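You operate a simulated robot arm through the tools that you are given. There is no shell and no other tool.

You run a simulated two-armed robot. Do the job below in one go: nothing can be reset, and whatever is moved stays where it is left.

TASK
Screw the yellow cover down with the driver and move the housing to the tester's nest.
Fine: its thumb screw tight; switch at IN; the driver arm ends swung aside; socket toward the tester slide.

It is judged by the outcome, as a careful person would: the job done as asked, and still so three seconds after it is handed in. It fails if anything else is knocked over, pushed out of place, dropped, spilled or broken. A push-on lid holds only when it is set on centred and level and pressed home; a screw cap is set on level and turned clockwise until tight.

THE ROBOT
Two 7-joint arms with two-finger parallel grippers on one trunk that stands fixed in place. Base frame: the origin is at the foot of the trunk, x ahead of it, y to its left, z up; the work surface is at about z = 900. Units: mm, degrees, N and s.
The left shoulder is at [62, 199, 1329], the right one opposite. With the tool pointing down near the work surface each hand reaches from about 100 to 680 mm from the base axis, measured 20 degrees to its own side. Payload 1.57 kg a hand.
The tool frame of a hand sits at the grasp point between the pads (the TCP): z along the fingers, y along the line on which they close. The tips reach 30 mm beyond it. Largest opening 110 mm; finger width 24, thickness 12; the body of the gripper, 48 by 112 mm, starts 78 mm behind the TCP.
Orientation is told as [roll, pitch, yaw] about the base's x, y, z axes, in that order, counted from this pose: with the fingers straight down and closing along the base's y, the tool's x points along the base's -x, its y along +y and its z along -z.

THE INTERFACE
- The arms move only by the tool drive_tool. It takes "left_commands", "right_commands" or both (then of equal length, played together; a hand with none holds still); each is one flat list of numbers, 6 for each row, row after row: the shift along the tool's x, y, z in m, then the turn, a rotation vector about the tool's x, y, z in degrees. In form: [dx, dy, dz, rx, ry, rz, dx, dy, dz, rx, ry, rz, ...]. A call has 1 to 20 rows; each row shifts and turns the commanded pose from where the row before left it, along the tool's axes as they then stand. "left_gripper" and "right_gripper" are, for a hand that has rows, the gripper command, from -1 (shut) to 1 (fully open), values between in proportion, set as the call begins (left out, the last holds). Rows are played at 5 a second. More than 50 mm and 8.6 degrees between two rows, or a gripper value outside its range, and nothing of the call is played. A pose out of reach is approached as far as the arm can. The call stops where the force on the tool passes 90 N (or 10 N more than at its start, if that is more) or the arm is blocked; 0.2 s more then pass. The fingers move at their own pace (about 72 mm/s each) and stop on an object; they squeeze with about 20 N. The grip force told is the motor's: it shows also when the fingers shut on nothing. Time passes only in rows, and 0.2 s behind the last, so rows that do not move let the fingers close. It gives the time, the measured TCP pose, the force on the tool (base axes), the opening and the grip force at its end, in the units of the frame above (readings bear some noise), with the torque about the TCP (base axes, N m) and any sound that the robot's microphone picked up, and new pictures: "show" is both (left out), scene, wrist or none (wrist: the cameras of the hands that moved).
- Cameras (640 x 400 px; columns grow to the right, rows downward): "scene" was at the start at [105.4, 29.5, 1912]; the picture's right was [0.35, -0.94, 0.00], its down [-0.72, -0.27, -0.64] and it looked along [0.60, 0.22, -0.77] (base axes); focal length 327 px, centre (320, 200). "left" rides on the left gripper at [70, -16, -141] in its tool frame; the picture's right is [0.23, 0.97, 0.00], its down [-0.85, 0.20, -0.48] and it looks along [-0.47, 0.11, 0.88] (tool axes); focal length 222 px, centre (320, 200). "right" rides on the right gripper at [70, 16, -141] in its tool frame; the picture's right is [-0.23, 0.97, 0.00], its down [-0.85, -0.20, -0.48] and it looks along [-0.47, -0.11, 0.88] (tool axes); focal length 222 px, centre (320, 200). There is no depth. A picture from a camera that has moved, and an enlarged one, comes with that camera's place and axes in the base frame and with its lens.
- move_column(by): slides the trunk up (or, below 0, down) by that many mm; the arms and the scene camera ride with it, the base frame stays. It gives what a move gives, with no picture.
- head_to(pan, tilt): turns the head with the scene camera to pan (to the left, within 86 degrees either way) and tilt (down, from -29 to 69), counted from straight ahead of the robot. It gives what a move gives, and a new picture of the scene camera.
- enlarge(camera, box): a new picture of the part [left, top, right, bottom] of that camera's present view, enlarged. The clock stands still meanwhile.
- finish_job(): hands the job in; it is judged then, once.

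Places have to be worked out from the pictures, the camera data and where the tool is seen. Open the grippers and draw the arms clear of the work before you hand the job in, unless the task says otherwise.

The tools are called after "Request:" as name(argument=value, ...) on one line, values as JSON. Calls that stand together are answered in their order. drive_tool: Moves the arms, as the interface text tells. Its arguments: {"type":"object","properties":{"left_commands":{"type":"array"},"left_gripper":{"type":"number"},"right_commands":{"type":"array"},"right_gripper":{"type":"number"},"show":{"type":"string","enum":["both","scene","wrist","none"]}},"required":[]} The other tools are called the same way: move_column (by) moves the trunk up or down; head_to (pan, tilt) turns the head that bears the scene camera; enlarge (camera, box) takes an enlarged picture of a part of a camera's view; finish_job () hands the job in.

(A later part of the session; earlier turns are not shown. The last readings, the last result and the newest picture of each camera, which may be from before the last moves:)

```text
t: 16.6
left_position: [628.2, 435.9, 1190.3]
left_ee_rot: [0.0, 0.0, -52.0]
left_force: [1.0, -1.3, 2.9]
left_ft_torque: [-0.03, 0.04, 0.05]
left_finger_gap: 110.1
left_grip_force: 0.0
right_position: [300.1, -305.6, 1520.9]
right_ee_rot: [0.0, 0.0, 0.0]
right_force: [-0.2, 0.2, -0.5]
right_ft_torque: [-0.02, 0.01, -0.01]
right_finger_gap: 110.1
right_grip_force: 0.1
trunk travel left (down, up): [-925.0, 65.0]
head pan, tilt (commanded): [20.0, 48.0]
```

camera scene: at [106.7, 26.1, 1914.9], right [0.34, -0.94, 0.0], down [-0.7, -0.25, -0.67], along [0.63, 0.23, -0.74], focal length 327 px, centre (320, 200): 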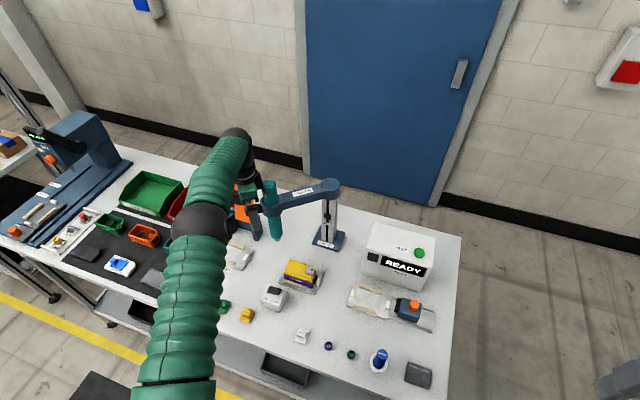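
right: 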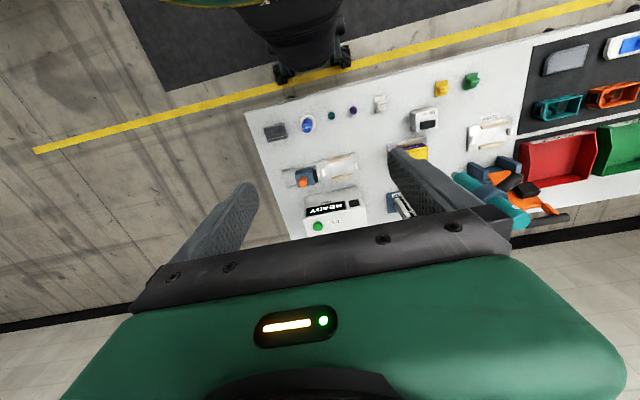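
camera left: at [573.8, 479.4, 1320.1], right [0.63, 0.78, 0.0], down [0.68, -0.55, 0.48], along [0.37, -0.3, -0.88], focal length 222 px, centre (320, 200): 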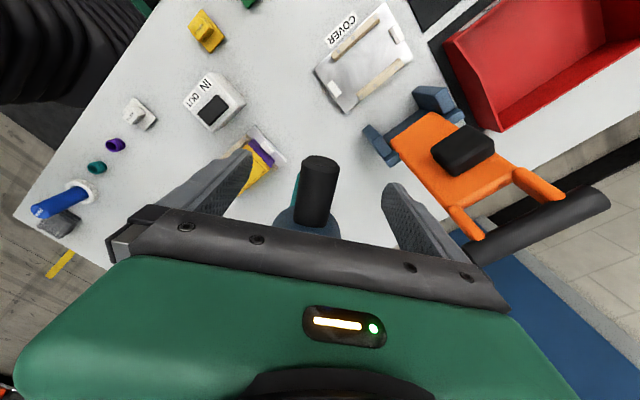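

I take a still reading to see whether the 2.9 N is only a transient.

Request:
drive_tool(left_commands=[0, 0, 0, 0, 0, 0, 0, 0, 0, 0, 0, 0], show="both")

Request:
enlarge(camera="scene", box=[220, 170, 300, 230])

```text
t: 17.2
left_position: [627.2, 435.3, 1189.6]
left_ee_rot: [0.0, 0.0, -52.1]
left_force: [0.7, -1.1, 2.0]
left_ft_torque: [-0.02, -0.02, 0.02]
left_finger_gap: 109.7
left_grip_force: 0.0
right_position: [299.5, -306.1, 1522.4]
right_ee_rot: [0.0, 0.0, 0.0]
right_force: [0.2, -0.1, -0.2]
right_ft_torque: [0.0, 0.02, 0.01]
right_finger_gap: 109.9
right_grip_force: 0.1
trunk travel left (down, up): [-925.0, 65.0]
head pan, tilt (commanded): [20.0, 48.0]
camera scene: at [107.6, 26.6, 1914.8], right [0.34, -0.94, 0.0], down [-0.7, -0.25, -0.67], along [0.63, 0.23, -0.74], focal length 327 px, centre (320, 200)
camera left: at [571.1, 482.0, 1330.2], right [0.63, 0.78, 0.0], down [0.68, -0.55, 0.48], along [0.37, -0.3, -0.88], focal length 222 px, centre (320, 200)
```

scene: 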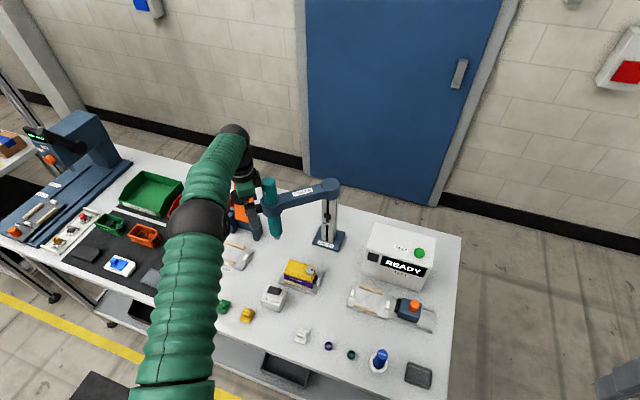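
left: 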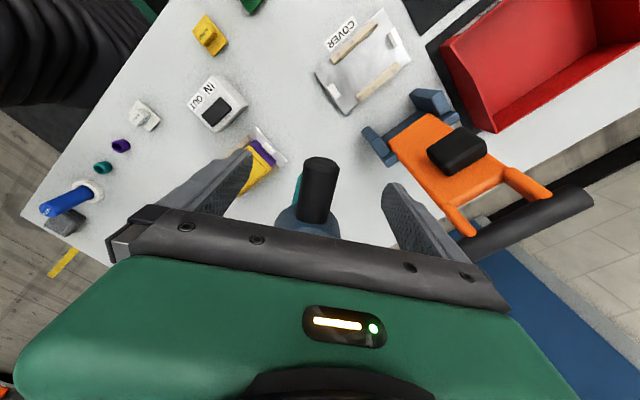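

```text
6.67 times, centred on (260, 200) of scene
camera zoom: at [107.6, 26.6, 1914.8], right [0.34, -0.94, 0.0], down [-0.7, -0.25, -0.67], along [0.63, 0.23, -0.74], focal length 2181 px, centre (720, 200)
```

zoom: 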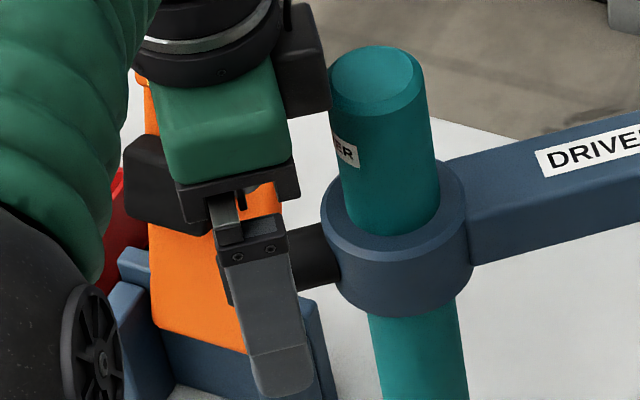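

A dark box on the inner side of the wrist is grazing the driver's top. I'll tilt the hand 10° so its top leans outward, away from the driver, and recheck the force.

Request:
drive_tool(left_commands=[0, 0, 0, 0, -5, 0, 0, 0, 0, 0, -5, 0, 0, 0, 0, 0, 0, 0], show="wrist")

Request:
enlarge(camera="scene", box=[220, 170, 300, 230])

```text
t: 18.0
left_position: [627.2, 436.6, 1188.7]
left_ee_rot: [0.0, -10.1, -52.0]
left_force: [0.0, -0.5, -0.2]
left_ft_torque: [0.0, -0.01, -0.01]
left_finger_gap: 110.1
left_grip_force: 0.1
right_position: [299.3, -304.4, 1522.8]
right_ee_rot: [0.0, 0.0, 0.0]
right_force: [-0.8, 0.4, 1.0]
right_ft_torque: [-0.04, -0.03, 0.01]
right_finger_gap: 110.0
right_grip_force: 0.0
trunk travel left (down, up): [-925.0, 65.0]
head pan, tilt (commanded): [20.0, 48.0]
camera left: at [556.8, 502.6, 1315.3], right [0.63, 0.78, -0.04], down [0.62, -0.47, 0.62], along [0.46, -0.42, -0.78], focal length 222 px, centre (320, 200)
```

left: 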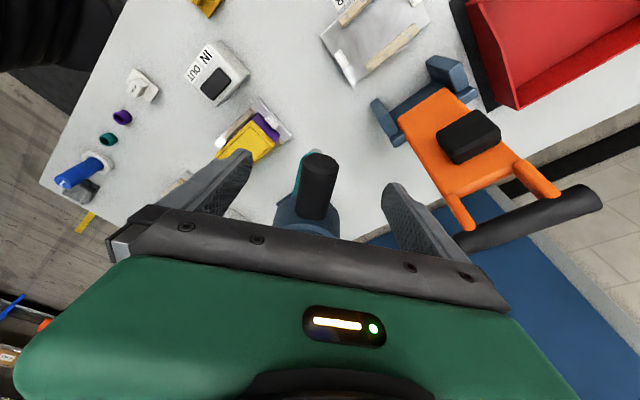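

```text
6.67 times, centred on (260, 200) of scene
camera zoom: at [107.7, 29.4, 1914.7], right [0.34, -0.94, 0.0], down [-0.7, -0.26, -0.67], along [0.63, 0.23, -0.74], focal length 2181 px, centre (720, 200)
```

zoom: 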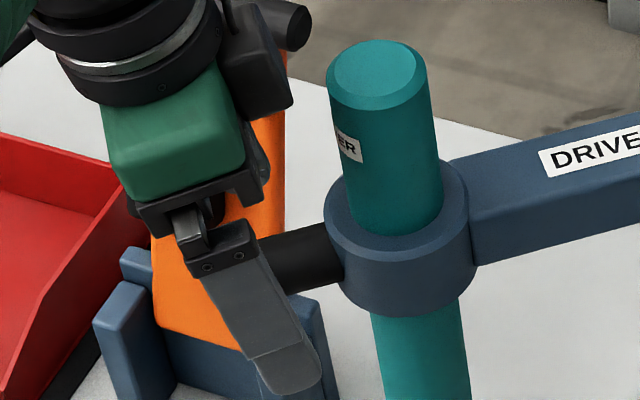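

No contact force now. I lower 8 mm and close on the handle.

Request:
drive_tool(left_commands=[0.0014, 0, 0.0079, 0, 0, 0], show="none")

Request:
drive_tool(left_commands=[0, 0, 0, 0, 0, 0, 0, 0, 0, 0, 0, 0, 0, 0, 0, 0, 0, 0, 0, 0, 0, 0, 0, 0, 0, 0, 0, 0, 0, 0], left_gripper=-1, show="both")

Request:
enlarge(camera="left", box=[200, 80, 440, 240])

Request:
enlarge(camera="scene", box=[220, 160, 360, 260])

```text
t: 18.4
left_position: [627.1, 435.4, 1181.3]
left_ee_rot: [0.0, -10.0, -52.0]
left_force: [1.2, -0.4, 0.1]
left_ft_torque: [0.02, 0.0, 0.04]
left_finger_gap: 110.0
left_grip_force: 0.1
right_position: [299.1, -305.5, 1522.1]
right_ee_rot: [0.1, 0.0, 0.1]
right_force: [-0.4, -0.8, 1.0]
right_ft_torque: [-0.01, -0.04, -0.03]
right_finger_gap: 109.9
right_grip_force: 0.1
trunk travel left (down, up): [-925.0, 65.0]
head pan, tilt (commanded): [20.0, 48.0]
```

```text
t: 19.6
left_position: [626.2, 436.3, 1182.0]
left_ee_rot: [-0.1, -9.9, -51.9]
left_force: [-4.6, -3.5, -4.4]
left_ft_torque: [-0.14, 0.03, 0.89]
left_finger_gap: 28.5
left_grip_force: 38.8
right_position: [299.1, -305.5, 1521.4]
right_ee_rot: [0.1, -0.1, -0.1]
right_force: [0.5, 0.3, 0.6]
right_ft_torque: [-0.01, 0.04, 0.0]
right_finger_gap: 110.0
right_grip_force: 0.1
trunk travel left (down, up): [-925.0, 65.0]
head pan, tilt (commanded): [20.0, 48.0]
camera scene: at [107.2, 27.3, 1914.7], right [0.34, -0.94, 0.0], down [-0.7, -0.25, -0.67], along [0.63, 0.23, -0.74], focal length 327 px, centre (320, 200)
camera left: at [556.4, 500.9, 1307.6], right [0.63, 0.78, -0.04], down [0.63, -0.47, 0.62], along [0.46, -0.41, -0.78], focal length 222 px, centre (320, 200)
```

scene: 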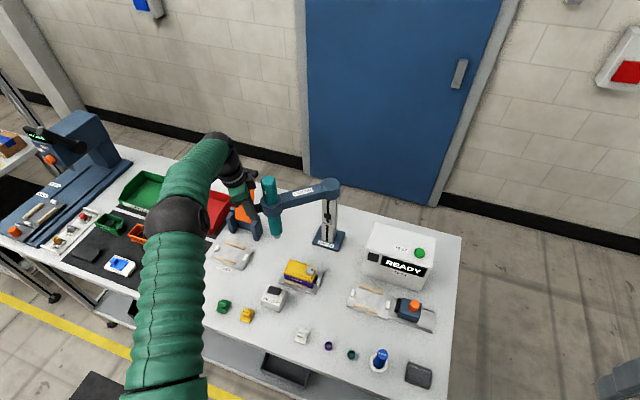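
left: 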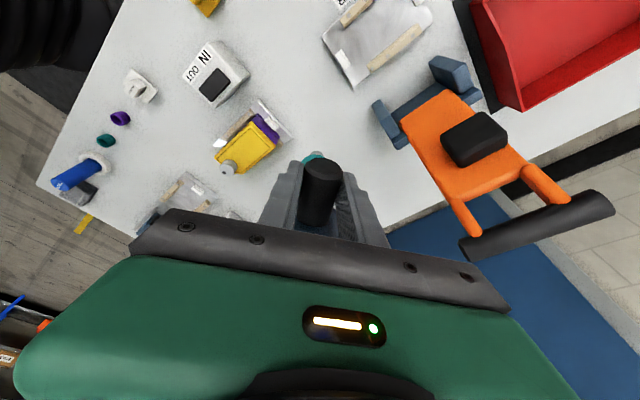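

```text
2.50 times, centred on (320, 160) of left
camera zoom: at [556.4, 500.9, 1307.6], right [0.63, 0.78, -0.04], down [0.63, -0.47, 0.62], along [0.46, -0.41, -0.78], focal length 555 px, centre (320, 300)
```

zoom: 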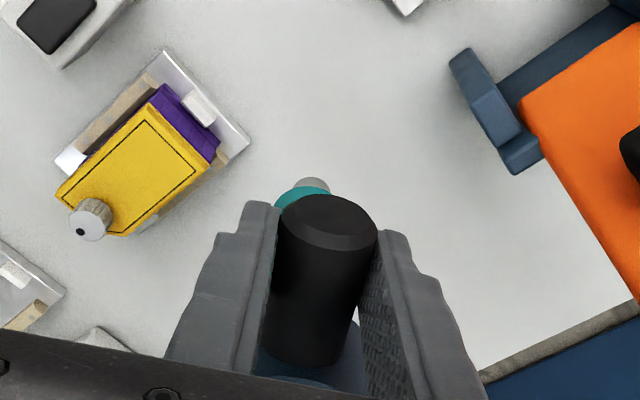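

```text
4.00 times, centred on (290, 210) of scene
camera zoom: at [107.2, 27.3, 1914.7], right [0.34, -0.94, 0.0], down [-0.7, -0.25, -0.67], along [0.63, 0.23, -0.74], focal length 1309 px, centre (440, 160)
```

zoom: 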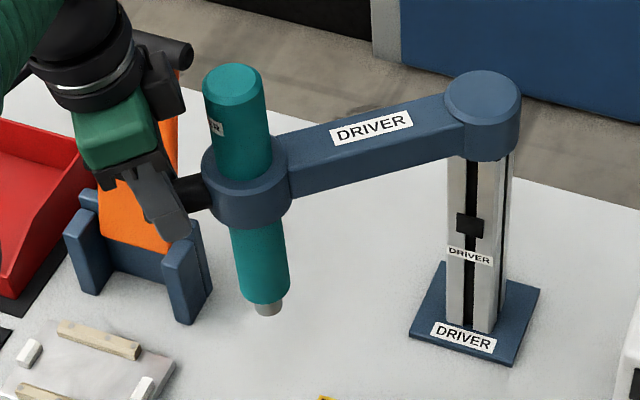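

Gripped: gap 28.5 mm on the handle. I take the post axis at ≈ (785, 238), radius to the TCP ≈ 254 mm, and now swing the arm about it in 4° rows; the first 16° are a trial to check the forces.

Request:
drive_tool(left_commands=[-0.00061, -0.01772, 0.0001, -0.6945, 0, -3.939, -0.00061, -0.01772, 0.0001, -0.6945, 0, -3.939, -0.00061, -0.01772, 0.0001, -0.6945, 0, -3.939, -0.00061, -0.01772, 0.0001, -0.6945, 0, -3.939], show="both")

Request:
enlarge(camera="scene", box=[220, 160, 360, 260])

```text
t: 20.6
left_position: [579.3, 383.9, 1181.5]
left_ee_rot: [0.0, -10.0, -36.0]
left_force: [7.1, -2.0, -3.4]
left_ft_torque: [-0.18, -0.69, 0.69]
left_finger_gap: 28.2
left_grip_force: 38.2
right_position: [302.7, -305.2, 1520.6]
right_ee_rot: [0.0, 0.1, -0.1]
right_force: [-0.4, -0.9, 0.1]
right_ft_torque: [0.01, -0.02, -0.05]
right_finger_gap: 109.9
right_grip_force: 0.1
trunk travel left (down, up): [-925.0, 65.0]
head pan, tilt (commanded): [20.0, 48.0]
camera scene: at [111.8, 27.2, 1914.4], right [0.34, -0.94, 0.0], down [-0.7, -0.25, -0.67], along [0.63, 0.23, -0.75], focal length 327 px, centre (320, 200)
camera left: at [494.5, 427.5, 1307.9], right [0.39, 0.92, -0.04], down [0.73, -0.28, 0.62], along [0.56, -0.27, -0.78], focal length 222 px, centre (320, 200)
```

scene: 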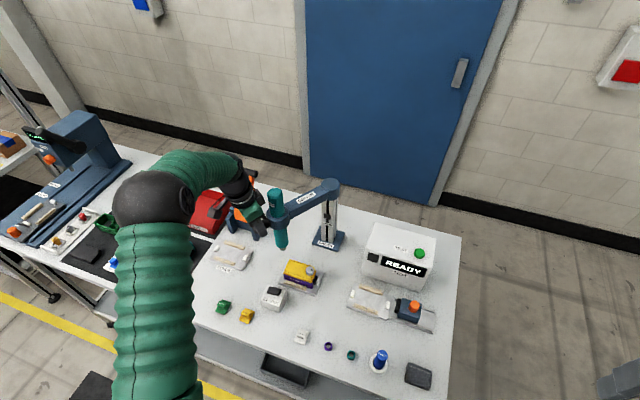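
left: 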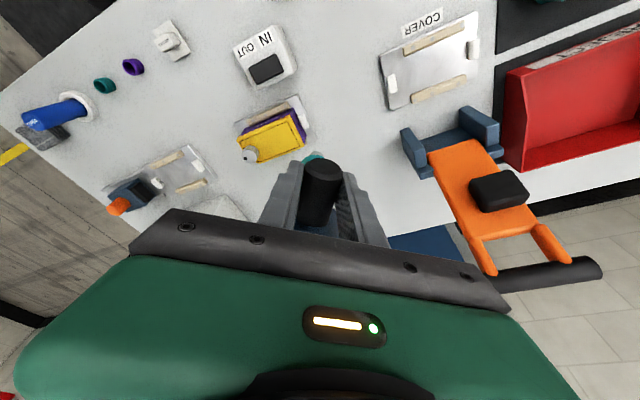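

```text
4.00 times, centred on (290, 210) of scene
camera zoom: at [111.8, 27.2, 1914.4], right [0.34, -0.94, 0.0], down [-0.7, -0.25, -0.67], along [0.63, 0.23, -0.75], focal length 1309 px, centre (440, 160)
```

zoom: 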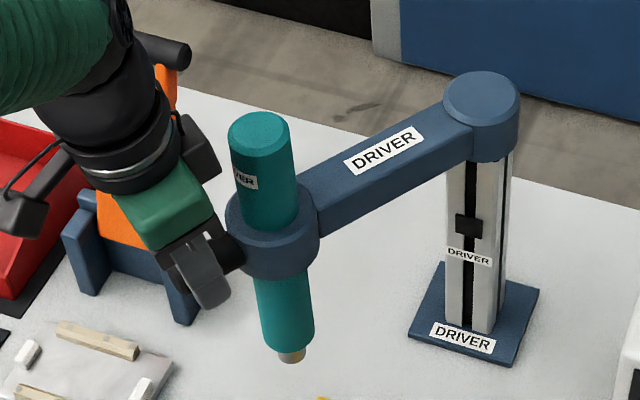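

Swinging smoothly with only ~7 N of pull. I continue another 20°, easing inward by 1 mm.

Request:
drive_tool(left_commands=[-0.0016, -0.01772, 0.0003, -0.6945, 0, -3.939, -0.00061, -0.01772, 0.0001, -0.6945, 0, -3.939, -0.00061, -0.01772, 0.0001, -0.6945, 0, -3.939, -0.00061, -0.01772, 0.0001, -0.6945, 0, -3.939, -0.00061, -0.01772, 0.0001, -0.6945, 0, -3.939], show="both")

Request:
enlarge(camera="scene", box=[220, 180, 360, 300])

Request:
enlarge(camera="left", box=[200, 80, 440, 240])

```text
t: 21.8
left_position: [543.7, 306.2, 1181.2]
left_ee_rot: [0.1, -10.1, -15.9]
left_force: [11.8, 2.2, 1.0]
left_ft_torque: [-0.05, -0.53, 1.05]
left_finger_gap: 28.1
left_grip_force: 38.0
right_position: [301.4, -306.4, 1521.9]
right_ee_rot: [0.0, 0.1, 0.0]
right_force: [-0.5, -0.9, 0.2]
right_ft_torque: [0.0, -0.02, -0.03]
right_finger_gap: 109.9
right_grip_force: 0.1
trunk travel left (down, up): [-925.0, 65.0]
head pan, tilt (commanded): [20.0, 48.0]
camera scene: at [111.9, 26.6, 1914.5], right [0.34, -0.94, 0.0], down [-0.7, -0.25, -0.67], along [0.63, 0.23, -0.75], focal length 327 px, centre (320, 200)
camera left: at [448.6, 316.5, 1307.8], right [0.05, 1.0, -0.04], down [0.78, -0.02, 0.62], along [0.62, -0.06, -0.78], focal length 222 px, centre (320, 200)
```

scene: 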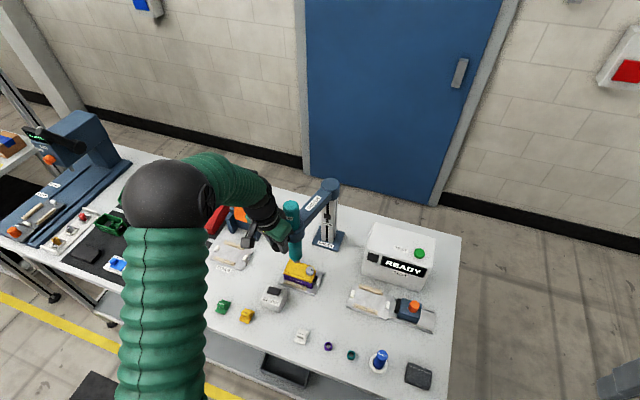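
left: 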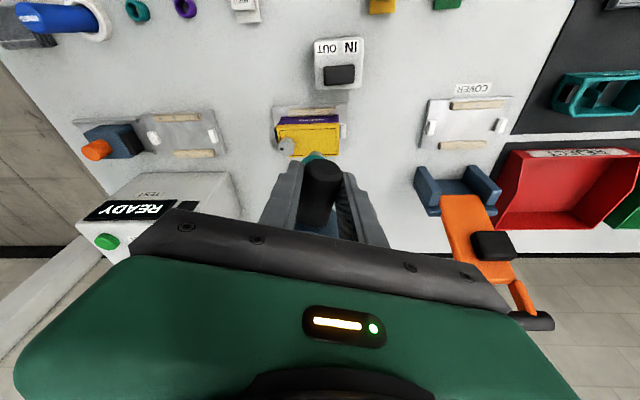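

```text
3.33 times, centred on (290, 240) of scene
camera zoom: at [111.9, 26.6, 1914.5], right [0.34, -0.94, 0.0], down [-0.7, -0.25, -0.67], along [0.63, 0.23, -0.75], focal length 1090 px, centre (420, 67)
```

zoom: 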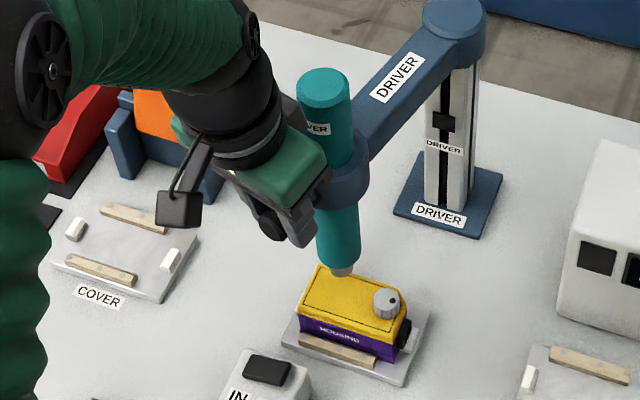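

```text
2.50 times, centred on (320, 160) of left
camera zoom: at [448.6, 316.5, 1307.8], right [0.05, 1.0, -0.04], down [0.78, -0.02, 0.62], along [0.62, -0.06, -0.78], focal length 555 px, centre (320, 300)
```

zoom: 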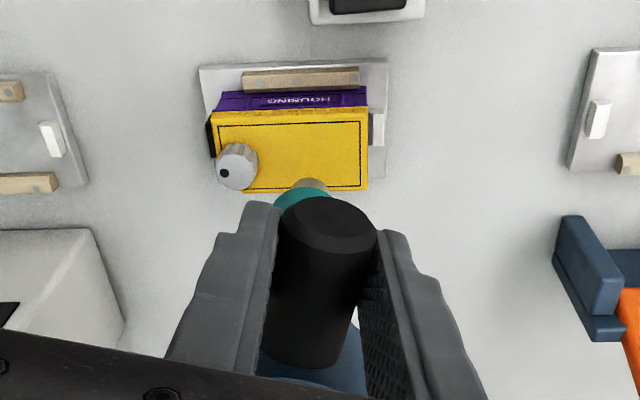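

The driver is now over the cover, knob still ~15° farther round. I continue 12° more, easing inward 2 mm since the handle pulls the tool in.

Request:
drive_tool(left_commands=[-0.0026, -0.01772, 0.0005, -0.6945, 0, -3.939, -0.00061, -0.01772, 0.0001, -0.6945, 0, -3.939, -0.00061, -0.01772, 0.0001, -0.6945, 0, -3.939], show="both")

Request:
enlarge(camera="scene", box=[270, 200, 350, 300])

Request:
enlarge(camera="left", box=[240, 100, 400, 220])

```text
t: 22.6
left_position: [533.9, 252.2, 1182.5]
left_ee_rot: [0.0, -10.0, -3.8]
left_force: [5.0, 4.2, 2.4]
left_ft_torque: [-0.16, 0.0, 1.21]
left_finger_gap: 28.3
left_grip_force: 38.2
right_position: [300.8, -306.2, 1521.3]
right_ee_rot: [0.1, 0.1, 0.0]
right_force: [0.2, -0.5, -0.8]
right_ft_torque: [0.05, 0.02, 0.03]
right_finger_gap: 110.0
right_grip_force: 0.0
trunk travel left (down, up): [-925.0, 65.0]
head pan, tilt (commanded): [20.0, 48.0]
camera scene: at [109.0, 26.4, 1914.7], right [0.34, -0.94, 0.0], down [-0.7, -0.25, -0.67], along [0.63, 0.23, -0.74], focal length 327 px, centre (320, 200)
camera left: at [440.6, 243.9, 1308.1], right [-0.16, 0.99, -0.04], down [0.77, 0.15, 0.62], along [0.62, 0.07, -0.78], focal length 222 px, centre (320, 200)
```

scene: 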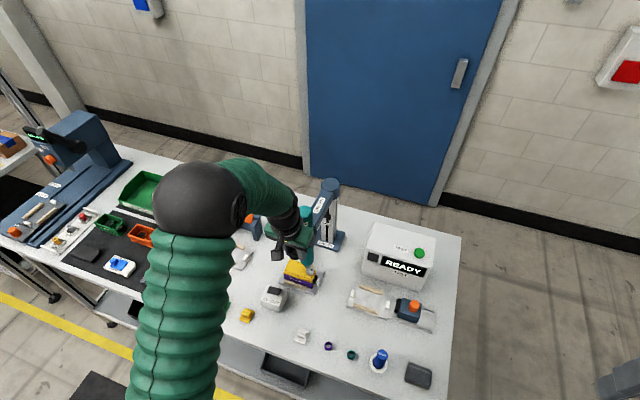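
left: 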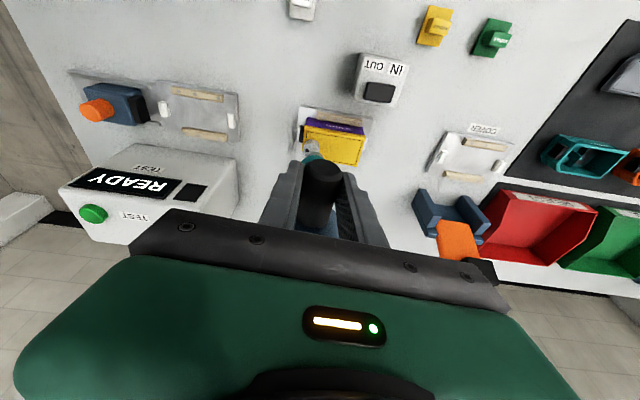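

```text
4.00 times, centred on (310, 250) of scene
camera zoom: at [109.0, 26.4, 1914.7], right [0.34, -0.94, 0.0], down [-0.7, -0.25, -0.67], along [0.63, 0.23, -0.74], focal length 1309 px, centre (360, 0)
```

zoom: 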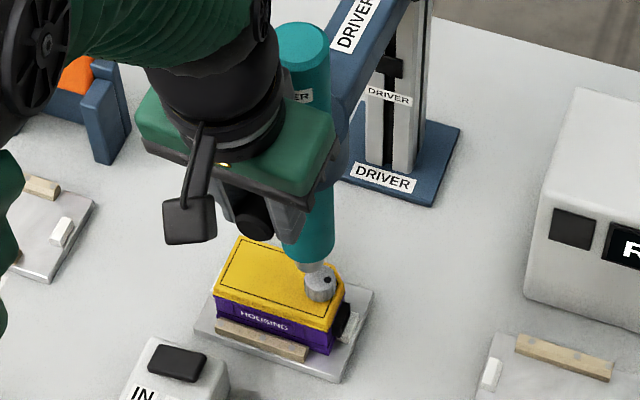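

```text
3.33 times, centred on (320, 160) of left
camera zoom: at [440.6, 243.9, 1308.1], right [-0.16, 0.99, -0.04], down [0.77, 0.15, 0.62], along [0.62, 0.07, -0.78], focal length 740 px, centre (320, 333)
```

zoom: 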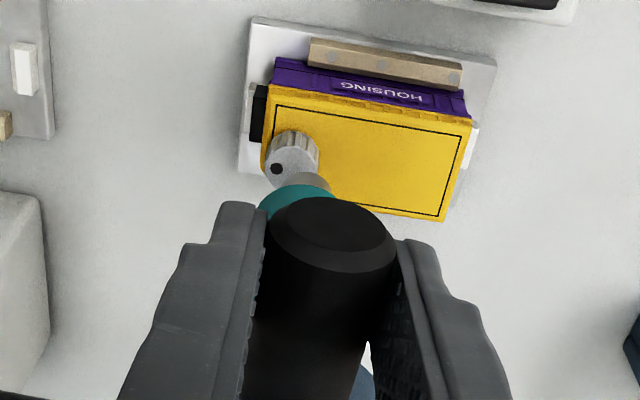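

In the wrist view, the knob needs about 9 mm more tangentially (≈ 2.8°) to sit under the bit. I swing that remainder slowly.

Request:
drive_tool(left_commands=[-0.0001, -0.00615, 0, -0.243, 0, -1.379, -0.0001, -0.00615, 0, -0.243, 0, -1.379, 0, 0, 0, 0, 0, 0], show="both")

Request:
enlarge(camera="scene", box=[280, 220, 340, 290])

Request:
enlarge(camera="left", box=[240, 100, 400, 220])

```text
t: 23.4
left_position: [535.2, 241.1, 1180.3]
left_ee_rot: [0.0, -10.0, -1.1]
left_force: [7.2, 3.7, 8.9]
left_ft_torque: [0.18, 0.39, 0.97]
left_finger_gap: 28.0
left_grip_force: 38.6
right_position: [300.0, -303.9, 1521.9]
right_ee_rot: [0.0, 0.0, -0.1]
right_force: [0.8, 0.0, 0.1]
right_ft_torque: [0.02, -0.02, 0.02]
right_finger_gap: 110.0
right_grip_force: 0.0
trunk travel left (down, up): [-925.0, 65.0]
head pan, tilt (commanded): [20.0, 48.0]
camera scene: at [108.7, 28.2, 1914.8], right [0.34, -0.94, 0.0], down [-0.7, -0.25, -0.67], along [0.63, 0.23, -0.74], focal length 327 px, centre (320, 200)
camera left: at [440.5, 228.1, 1307.8], right [-0.2, 0.98, -0.04], down [0.76, 0.18, 0.62], along [0.61, 0.1, -0.78], focal length 222 px, centre (320, 200)
```

scene: 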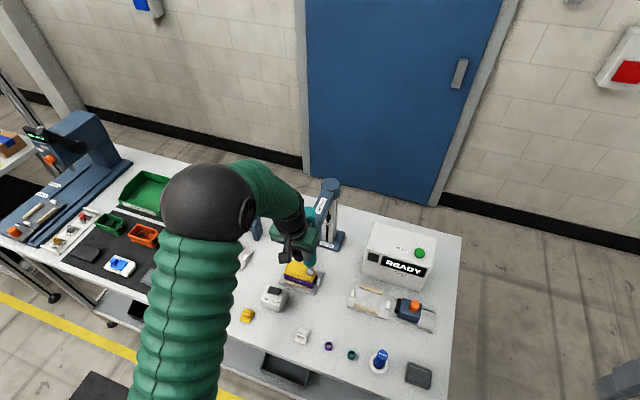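
left: 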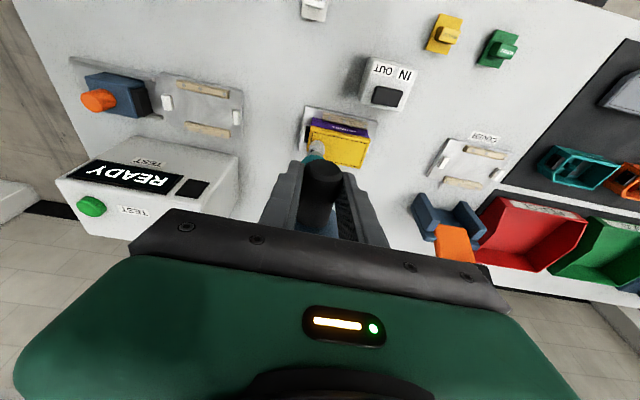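

```text
5.71 times, centred on (310, 255) of scene
camera zoom: at [108.7, 28.2, 1914.8], right [0.34, -0.94, 0.0], down [-0.7, -0.25, -0.67], along [0.63, 0.23, -0.74], focal length 1869 px, centre (377, -114)
```

zoom: 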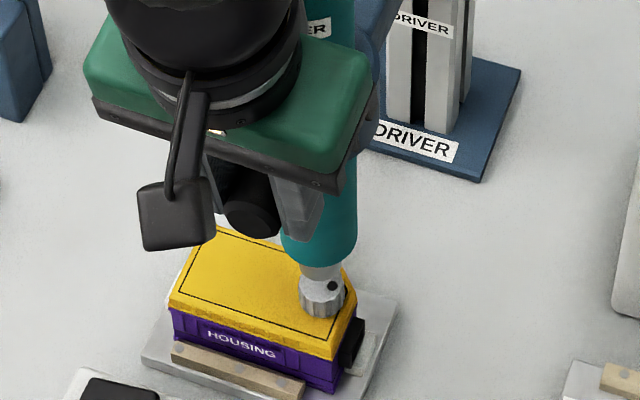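

```text
3.33 times, centred on (320, 160) of left
camera zoom: at [440.5, 228.1, 1307.8], right [-0.2, 0.98, -0.04], down [0.76, 0.18, 0.62], along [0.61, 0.1, -0.78], focal length 740 px, centre (320, 333)
```

zoom: 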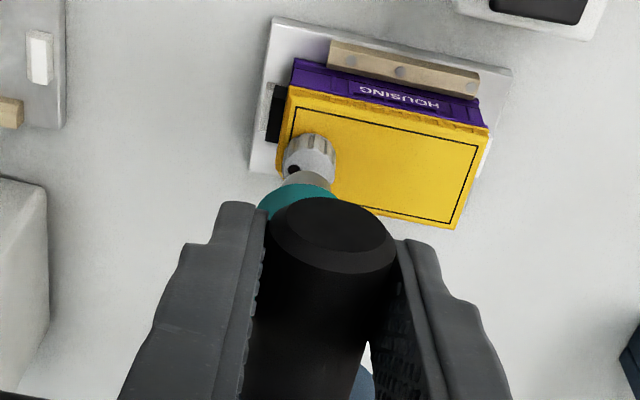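

The bit looks nearly above the knob. I zoom in tightly in both views to judge the residual offset and gap before pressing.

Request:
enlarge(camera="left", box=[290, 125, 350, 165])

Request:
enlarge(camera="scene", box=[300, 255, 325, 280])

```text
10.00 times, centred on (320, 145) of left
camera zoom: at [440.5, 228.1, 1307.8], right [-0.2, 0.98, -0.04], down [0.76, 0.18, 0.62], along [0.61, 0.1, -0.78], focal length 2221 px, centre (320, 750)
```

zoom: 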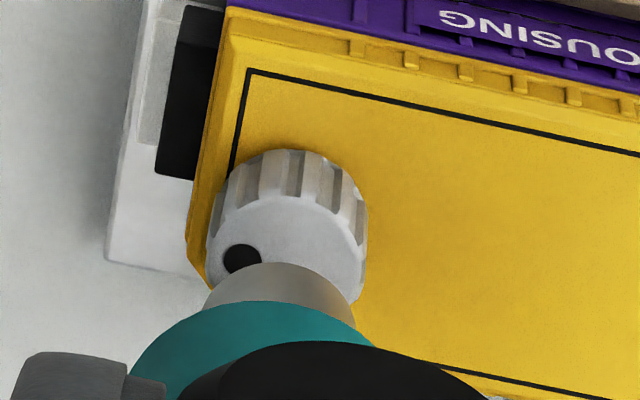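

```text
16.00 times, centred on (312, 268) of scene
camera zoom: at [108.7, 28.2, 1914.8], right [0.34, -0.94, 0.0], down [-0.7, -0.25, -0.67], along [0.63, 0.23, -0.74], focal length 5234 px, centre (440, -880)
```

zoom: 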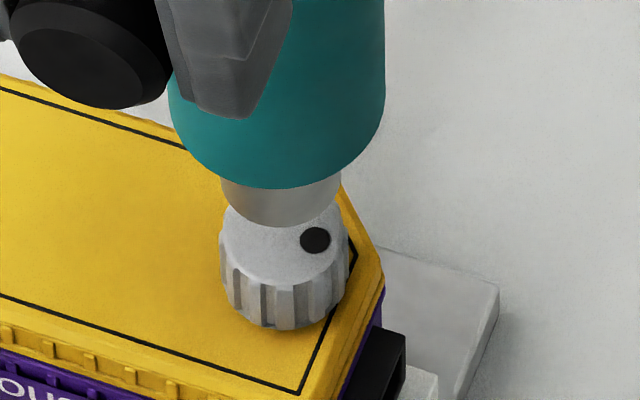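

Both views agree: bit and knob are coaxial within about a millimetre, with a gap near 22 mm. I press down slowly, first 10 mm.

Request:
drive_tool(left_commands=[0.000347, 0, 0.00197, 0, 0, 0, 0.000347, 0, 0.00197, 0, 0, 0, 0.000347, 0, 0.00197, 0, 0, 0, 0.000347, 0, 0.00197, 0, 0, 0, 0.000347, 0, 0.00197, 0, 0, 0], show="wrist")

Request:
enlarge(camera="scene", box=[290, 230, 340, 280])

```text
t: 24.6
left_position: [530.9, 240.9, 1173.0]
left_ee_rot: [-0.1, -10.1, -1.3]
left_force: [7.0, 7.3, 30.7]
left_ft_torque: [0.07, -0.03, 0.94]
left_finger_gap: 28.2
left_grip_force: 38.3
right_position: [297.7, -306.4, 1521.6]
right_ee_rot: [0.0, -0.1, 0.0]
right_force: [0.7, 0.3, 0.7]
right_ft_torque: [0.01, 0.02, -0.03]
right_finger_gap: 110.2
right_grip_force: 0.0
trunk travel left (down, up): [-925.0, 65.0]
head pan, tilt (commanded): [20.0, 48.0]
camera left: at [437.2, 228.0, 1298.7], right [-0.2, 0.98, -0.04], down [0.76, 0.18, 0.62], along [0.62, 0.1, -0.78], focal length 222 px, centre (320, 200)
```

left: 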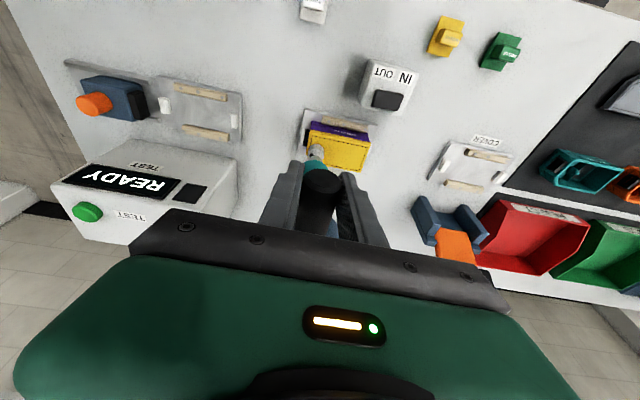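

```text
8.00 times, centred on (315, 255) of scene
camera zoom: at [103.2, 27.1, 1915.2], right [0.34, -0.94, 0.0], down [-0.7, -0.25, -0.67], along [0.63, 0.23, -0.74], focal length 2617 px, centre (360, -240)
```

zoom: 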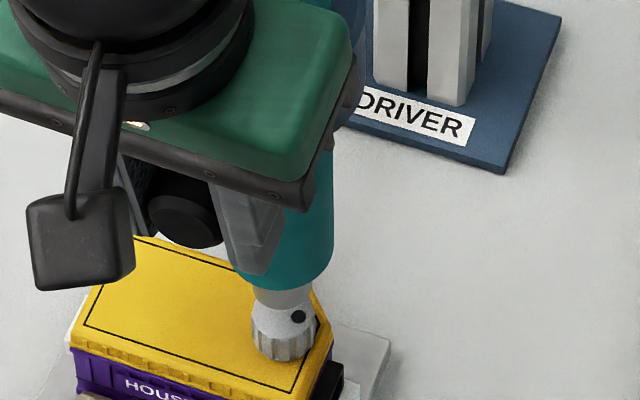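

Force is 31 N upward; I need to see whether the carriage moved down or the pads slid on the handle.

Request:
enlarge(camera="left", box=[240, 100, 400, 220])

Request:
enlarge(camera="scene", box=[300, 255, 325, 280])

Request:
enlarge(camera="scene", box=[280, 165, 360, 255])

```text
3.33 times, centred on (320, 160) of left
camera zoom: at [437.2, 228.0, 1298.7], right [-0.2, 0.98, -0.04], down [0.76, 0.18, 0.62], along [0.62, 0.1, -0.78], focal length 740 px, centre (320, 333)
```

zoom: 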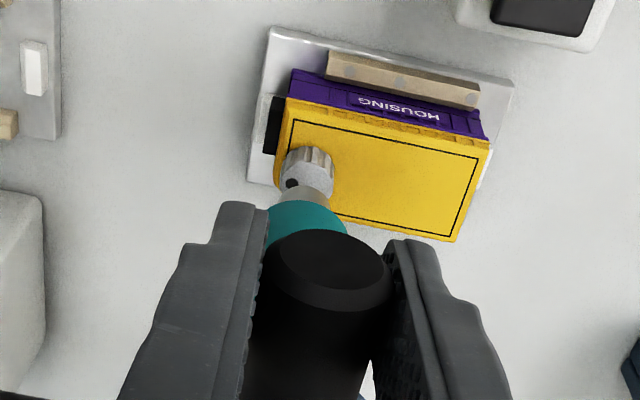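

```text
16.00 times, centred on (312, 268) of scene
camera zoom: at [103.2, 27.1, 1915.2], right [0.34, -0.94, 0.0], down [-0.7, -0.25, -0.67], along [0.63, 0.23, -0.74], focal length 5234 px, centre (440, -880)
```

zoom: 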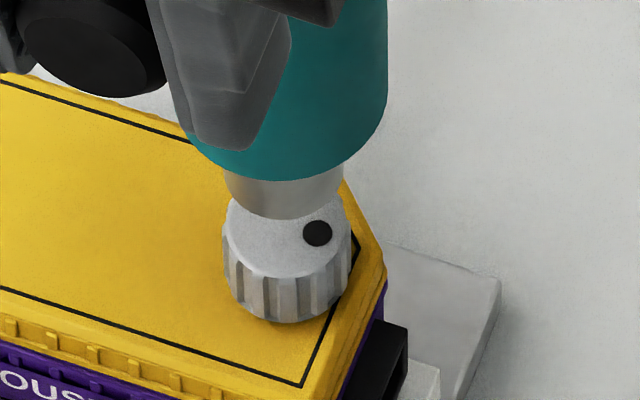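

```text
4.44 times, centred on (320, 210) of scene
camera zoom: at [103.2, 27.1, 1915.2], right [0.34, -0.94, 0.0], down [-0.7, -0.25, -0.67], along [0.63, 0.23, -0.74], focal length 1454 px, centre (320, 156)
```

zoom: 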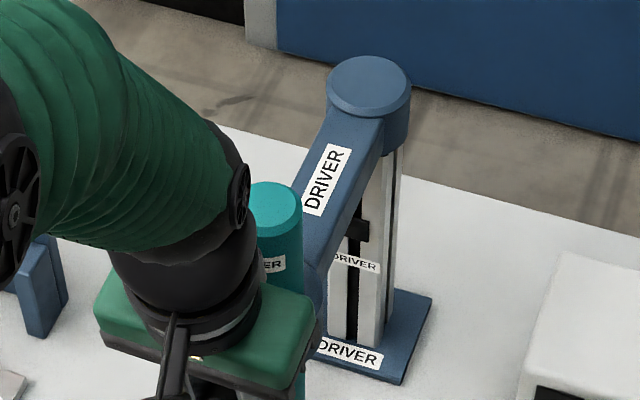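

The bit did not move: the pads slid down the handle at about 31 N, so the carriage needs a firmer push. I'll release, rise straight up, straighten the hand and close the fingers so I can press on the driver's flat top, in line with the bit.

Request:
drive_tool(left_commands=[0, 0, 0, 0, 0, 0, 0, 0, 0, 0, 0, 0, 0, 0, 0, 0, 0, 0], left_gripper=0.2, show="none")

Request:
drive_tool(left_commands=[-0.0035, 0, -0.0197, 0, 0, 0, -0.0052, 0, -0.02954, 0, 0, 0, -0.0052, 0, -0.02954, 0, 0, 0, -0.0052, 0, -0.02954, 0, 0, 0, -0.0052, 0, -0.02954, 0, 0, 0, -0.0052, 0, -0.02954, 0, 0, 0, 0, 0, 0, 0, 5, 0, 0, 0, 0, 0, 5, 0], show="both")

Request:
enlarge(camera="scene", box=[270, 165, 350, 290])

Request:
enlarge(camera="left", box=[220, 90, 420, 240])

```text
t: 25.4
left_position: [530.5, 239.9, 1171.6]
left_ee_rot: [0.0, -10.0, -1.2]
left_force: [-0.3, -0.8, -0.2]
left_ft_torque: [0.03, -0.02, 0.03]
left_finger_gap: 66.0
left_grip_force: 0.1
right_position: [297.9, -307.5, 1522.6]
right_ee_rot: [0.1, 0.0, 0.1]
right_force: [-0.3, 0.4, 0.3]
right_ft_torque: [0.01, -0.02, 0.02]
right_finger_gap: 110.1
right_grip_force: 0.1
trunk travel left (down, up): [-925.0, 65.0]
head pan, tilt (commanded): [20.0, 48.0]
```

```text
t: 27.2
left_position: [535.1, 239.5, 1340.1]
left_ee_rot: [0.0, 0.2, -1.2]
left_force: [0.4, 0.7, 0.1]
left_ft_torque: [0.0, 0.02, -0.01]
left_finger_gap: 66.2
left_grip_force: 0.2
right_position: [303.9, -305.4, 1521.3]
right_ee_rot: [0.1, 0.2, 0.0]
right_force: [0.5, 0.0, -0.1]
right_ft_torque: [0.02, -0.01, 0.03]
right_finger_gap: 110.2
right_grip_force: 0.1
trunk travel left (down, up): [-925.0, 65.0]
head pan, tilt (commanded): [20.0, 48.0]
camera scene: at [111.4, 26.4, 1914.5], right [0.34, -0.94, 0.0], down [-0.7, -0.25, -0.67], along [0.63, 0.23, -0.75], focal length 327 px, centre (320, 200)
camera left: at [464.8, 225.8, 1480.6], right [-0.21, 0.98, 0.0], down [0.86, 0.18, 0.48], along [0.47, 0.1, -0.88], focal length 222 px, centre (320, 200)
```

scene: 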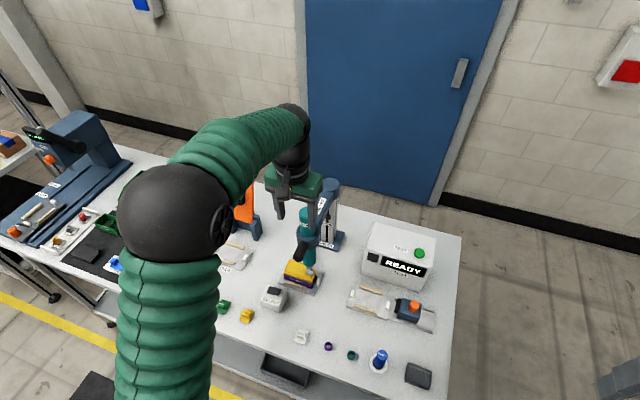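
left: 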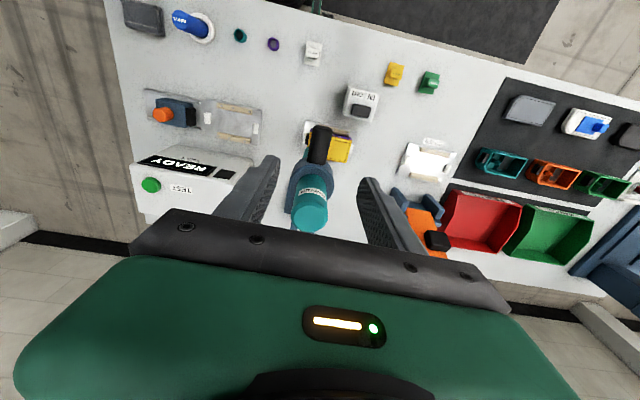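

```text
3.20 times, centred on (310, 228) of scene
camera zoom: at [111.4, 26.4, 1914.5], right [0.34, -0.94, 0.0], down [-0.7, -0.25, -0.67], along [0.63, 0.23, -0.75], focal length 1047 px, centre (352, 112)
```

zoom: 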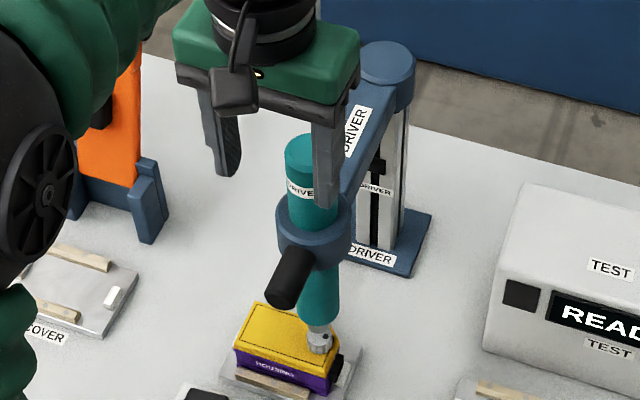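

```text
2.67 times, centred on (320, 165) of left
camera zoom: at [464.8, 225.8, 1480.6], right [-0.21, 0.98, 0.0], down [0.86, 0.18, 0.48], along [0.47, 0.1, -0.88], focal length 592 px, centre (320, 293)
```

zoom: 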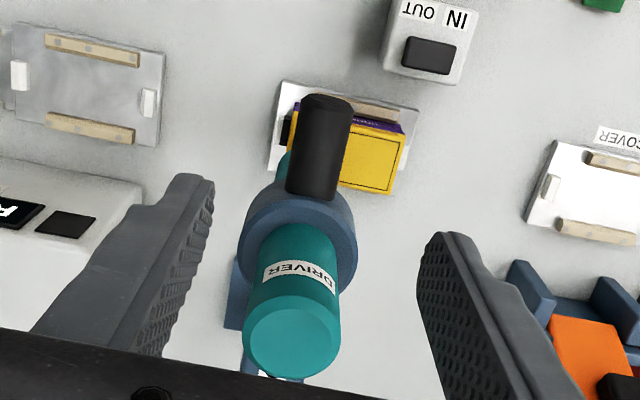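

The arm stays put with the bit still over the knob. Driver top centre is ≈ (595, 242, 1278). I close the fingers and move them over it, tips about 30 mm above.

Request:
drive_tool(left_commands=[0, 0, 0, 0, 0, 0, 0, 0, 0, 0, 0, 0, 0, 0, 0, 0, 0, 0, -0.02, 0.001, 0, 0, 0, 0, -0.02, 0.001, 0, 0, 0, 0, -0.02, 0.0015, 0, 0, 0, 0, 0, 0, 0, 0, 0, 0], left_gripper=-1, show="both")

Request:
enlarge(camera="scene", box=[270, 165, 350, 290])

Request:
enlarge(camera="left", box=[240, 100, 400, 220])

```text
t: 28.8
left_position: [591.8, 242.2, 1340.1]
left_ee_rot: [0.0, 0.0, -1.2]
left_force: [-0.4, 0.0, -0.1]
left_ft_torque: [-0.03, 0.01, -0.01]
left_finger_gap: 0.2
left_grip_force: 20.2
right_position: [298.9, -306.2, 1521.5]
right_ee_rot: [0.1, -0.1, 0.0]
right_force: [-0.1, 0.3, -0.1]
right_ft_torque: [0.0, -0.01, 0.01]
right_finger_gap: 110.0
right_grip_force: 0.1
trunk travel left (down, up): [-925.0, 65.0]
head pan, tilt (commanded): [20.0, 48.0]
camera scene: at [107.5, 26.3, 1914.8], right [0.34, -0.94, 0.0], down [-0.7, -0.25, -0.67], along [0.63, 0.23, -0.74], focal length 327 px, centre (320, 200)
camera left: at [521.5, 228.2, 1481.0], right [-0.21, 0.98, 0.0], down [0.86, 0.18, 0.48], along [0.47, 0.1, -0.88], focal length 222 px, centre (320, 200)
```

scene: 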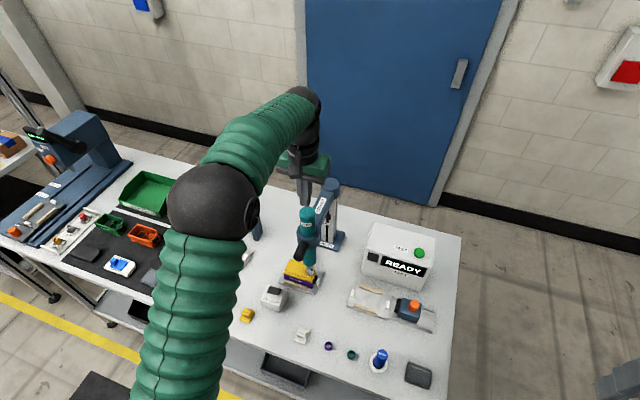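
left: 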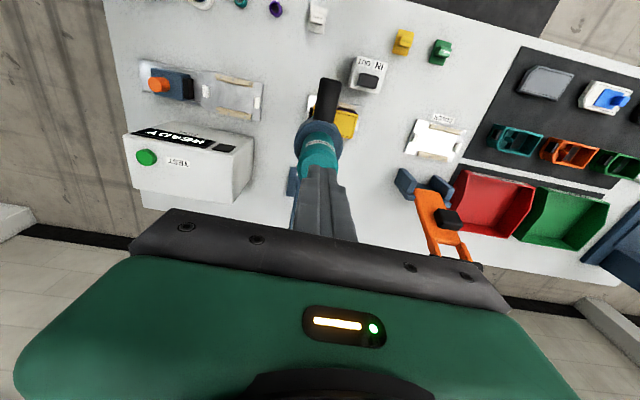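

```text
3.20 times, centred on (310, 228) of scene
camera zoom: at [107.5, 26.3, 1914.8], right [0.34, -0.94, 0.0], down [-0.7, -0.25, -0.67], along [0.63, 0.23, -0.74], focal length 1047 px, centre (352, 112)
```

zoom: 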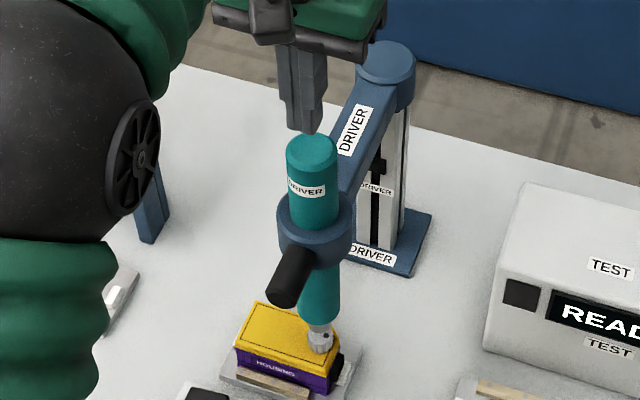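

```text
3.33 times, centred on (320, 160) of left
camera zoom: at [521.5, 228.2, 1481.0], right [-0.21, 0.98, 0.0], down [0.86, 0.18, 0.48], along [0.47, 0.1, -0.88], focal length 740 px, centre (320, 333)
```

zoom: 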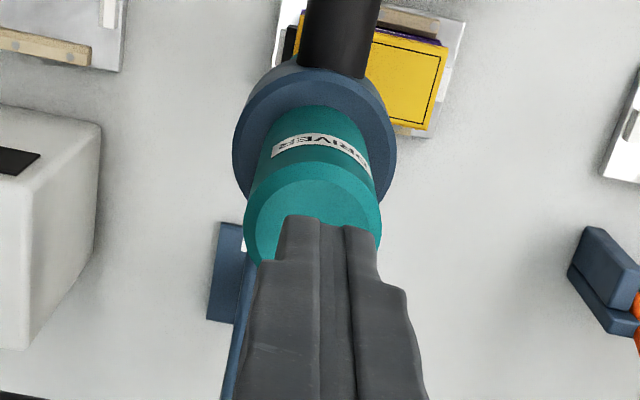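

Tips are over the top disc (its centre ≈ (597, 242)). I descend 26 mm with a 4 mm forward shift, stopping just above contact.

Request:
drive_tool(left_commands=[-0.004, 0, 0.01, 0, 0, 0, 0, 0, 0.01, 0, 0, 0, 0, 0, 0.006, 0, 0, 0], show="none")

Request:
drive_tool(left_commands=[0, 0, 0.002, 0, 0, 0, 0, 0, 0.002, 0, 0, 0], show="none")

```text
t: 29.6
left_position: [594.3, 242.1, 1316.7]
left_ee_rot: [0.0, 0.0, -1.2]
left_force: [0.0, -0.4, -0.1]
left_ft_torque: [0.01, -0.01, -0.01]
left_finger_gap: 0.0
left_grip_force: 20.3
right_position: [299.1, -306.6, 1522.2]
right_ee_rot: [0.1, -0.1, 0.0]
right_force: [0.4, -0.1, 0.2]
right_ft_torque: [-0.02, -0.01, -0.01]
right_finger_gap: 109.8
right_grip_force: 0.0
trunk travel left (down, up): [-925.0, 65.0]
head pan, tilt (commanded): [20.0, 48.0]
```

```text
t: 30.2
left_position: [597.2, 241.8, 1310.7]
left_ee_rot: [0.0, 0.0, -1.3]
left_force: [-0.3, -1.0, 0.9]
left_ft_torque: [-0.03, -0.02, 0.01]
left_finger_gap: 0.0
left_grip_force: 19.8
right_position: [299.4, -306.3, 1521.7]
right_ee_rot: [0.1, -0.1, 0.0]
right_force: [-0.4, -0.6, -0.2]
right_ft_torque: [0.02, -0.03, 0.01]
right_finger_gap: 110.0
right_grip_force: 0.1
trunk travel left (down, up): [-925.0, 65.0]
head pan, tilt (commanded): [20.0, 48.0]
```

No contact yet at TCP z 1311. I keep lowering in 2 mm rows while watching the force.

Request:
drive_tool(left_commands=[0, 0, 0.002, 0, 0, 0, 0, 0, 0.002, 0, 0, 0, 0, 0, 0.002, 0, 0, 0], show="none")

Request:
drive_tool(left_commands=[0, 0, 0.002, 0, 0, 0, 0, 0, 0.002, 0, 0, 0], show="wrist")

Request:
enlarge(camera="scene", box=[270, 165, 350, 290])

```text
t: 31.0
left_position: [596.0, 241.2, 1306.1]
left_ee_rot: [-0.1, 0.0, -1.1]
left_force: [-0.1, -0.9, 0.2]
left_ft_torque: [-0.02, 0.02, 0.01]
left_finger_gap: 0.0
left_grip_force: 19.5
right_position: [300.0, -306.3, 1522.0]
right_ee_rot: [0.1, 0.0, 0.1]
right_force: [-0.1, -0.5, -0.6]
right_ft_torque: [0.01, -0.01, 0.02]
right_finger_gap: 110.0
right_grip_force: 0.0
trunk travel left (down, up): [-925.0, 65.0]
head pan, tilt (commanded): [20.0, 48.0]
```

```text
t: 31.6
left_position: [596.5, 242.1, 1302.2]
left_ee_rot: [0.1, 0.0, -1.2]
left_force: [-1.4, 1.1, 2.8]
left_ft_torque: [-0.03, 0.07, -0.02]
left_finger_gap: 0.0
left_grip_force: 20.0
right_position: [298.6, -306.1, 1521.2]
right_ee_rot: [0.1, -0.1, 0.0]
right_force: [-0.4, -0.1, -1.3]
right_ft_torque: [0.01, 0.02, 0.02]
right_finger_gap: 109.9
right_grip_force: 0.1
trunk travel left (down, up): [-925.0, 65.0]
head pan, tilt (commanded): [20.0, 48.0]
camera left: at [526.0, 228.0, 1442.4], right [-0.21, 0.98, 0.0], down [0.86, 0.18, 0.48], along [0.47, 0.1, -0.88], focal length 222 px, centre (320, 200)
```

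left: 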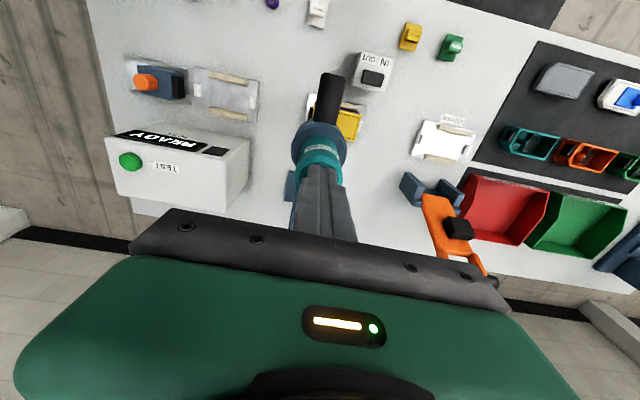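

```text
3.20 times, centred on (310, 228) of scene
camera zoom: at [106.7, 25.9, 1914.9], right [0.34, -0.94, 0.0], down [-0.7, -0.25, -0.67], along [0.63, 0.23, -0.74], focal length 1047 px, centre (352, 112)
```

zoom: 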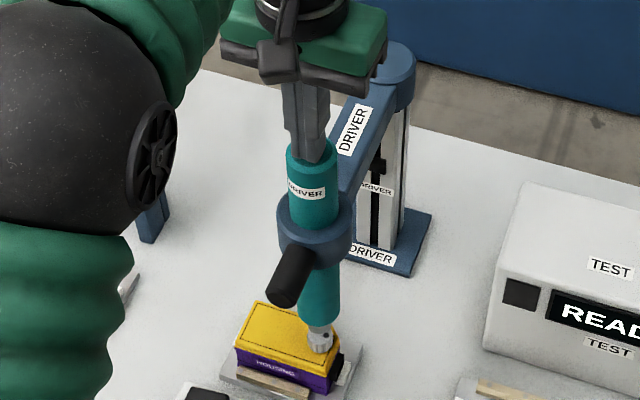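

Contact at TCP z ≈ 1302 (tips at 1272). I press on in 2 mm rows.

Request:
drive_tool(left_commands=[0, 0, 0.002, 0, 0, 0, 0, 0, 0.002, 0, 0, 0, 0, 0, 0.002, 0, 0, 0], show="none")

Request:
drive_tool(left_commands=[0, 0, 0.002, 0, 0, 0, 0, 0, 0.002, 0, 0, 0], show="none")

```text
t: 32.4
left_position: [595.5, 241.2, 1295.2]
left_ee_rot: [0.0, 0.0, -1.2]
left_force: [-0.2, -0.8, 4.0]
left_ft_torque: [0.0, 0.0, -0.02]
left_finger_gap: 0.0
left_grip_force: 20.0
right_position: [298.5, -306.4, 1521.9]
right_ee_rot: [0.1, -0.1, 0.0]
right_force: [-0.2, 0.5, 0.0]
right_ft_torque: [0.0, 0.0, -0.02]
right_finger_gap: 109.9
right_grip_force: 0.2
trunk travel left (down, up): [-925.0, 65.0]
head pan, tilt (commanded): [20.0, 48.0]
```

```text
t: 33.0
left_position: [596.2, 241.5, 1290.8]
left_ee_rot: [0.0, 0.1, -1.2]
left_force: [0.8, 1.4, 4.5]
left_ft_torque: [0.01, -0.01, -0.01]
left_finger_gap: 0.0
left_grip_force: 19.7
right_position: [299.0, -306.7, 1521.3]
right_ee_rot: [0.1, 0.1, 0.0]
right_force: [0.1, -0.5, -0.3]
right_ft_torque: [0.0, 0.02, 0.0]
right_finger_gap: 109.8
right_grip_force: 0.1
trunk travel left (down, up): [-925.0, 65.0]
head pan, tilt (commanded): [20.0, 48.0]
```

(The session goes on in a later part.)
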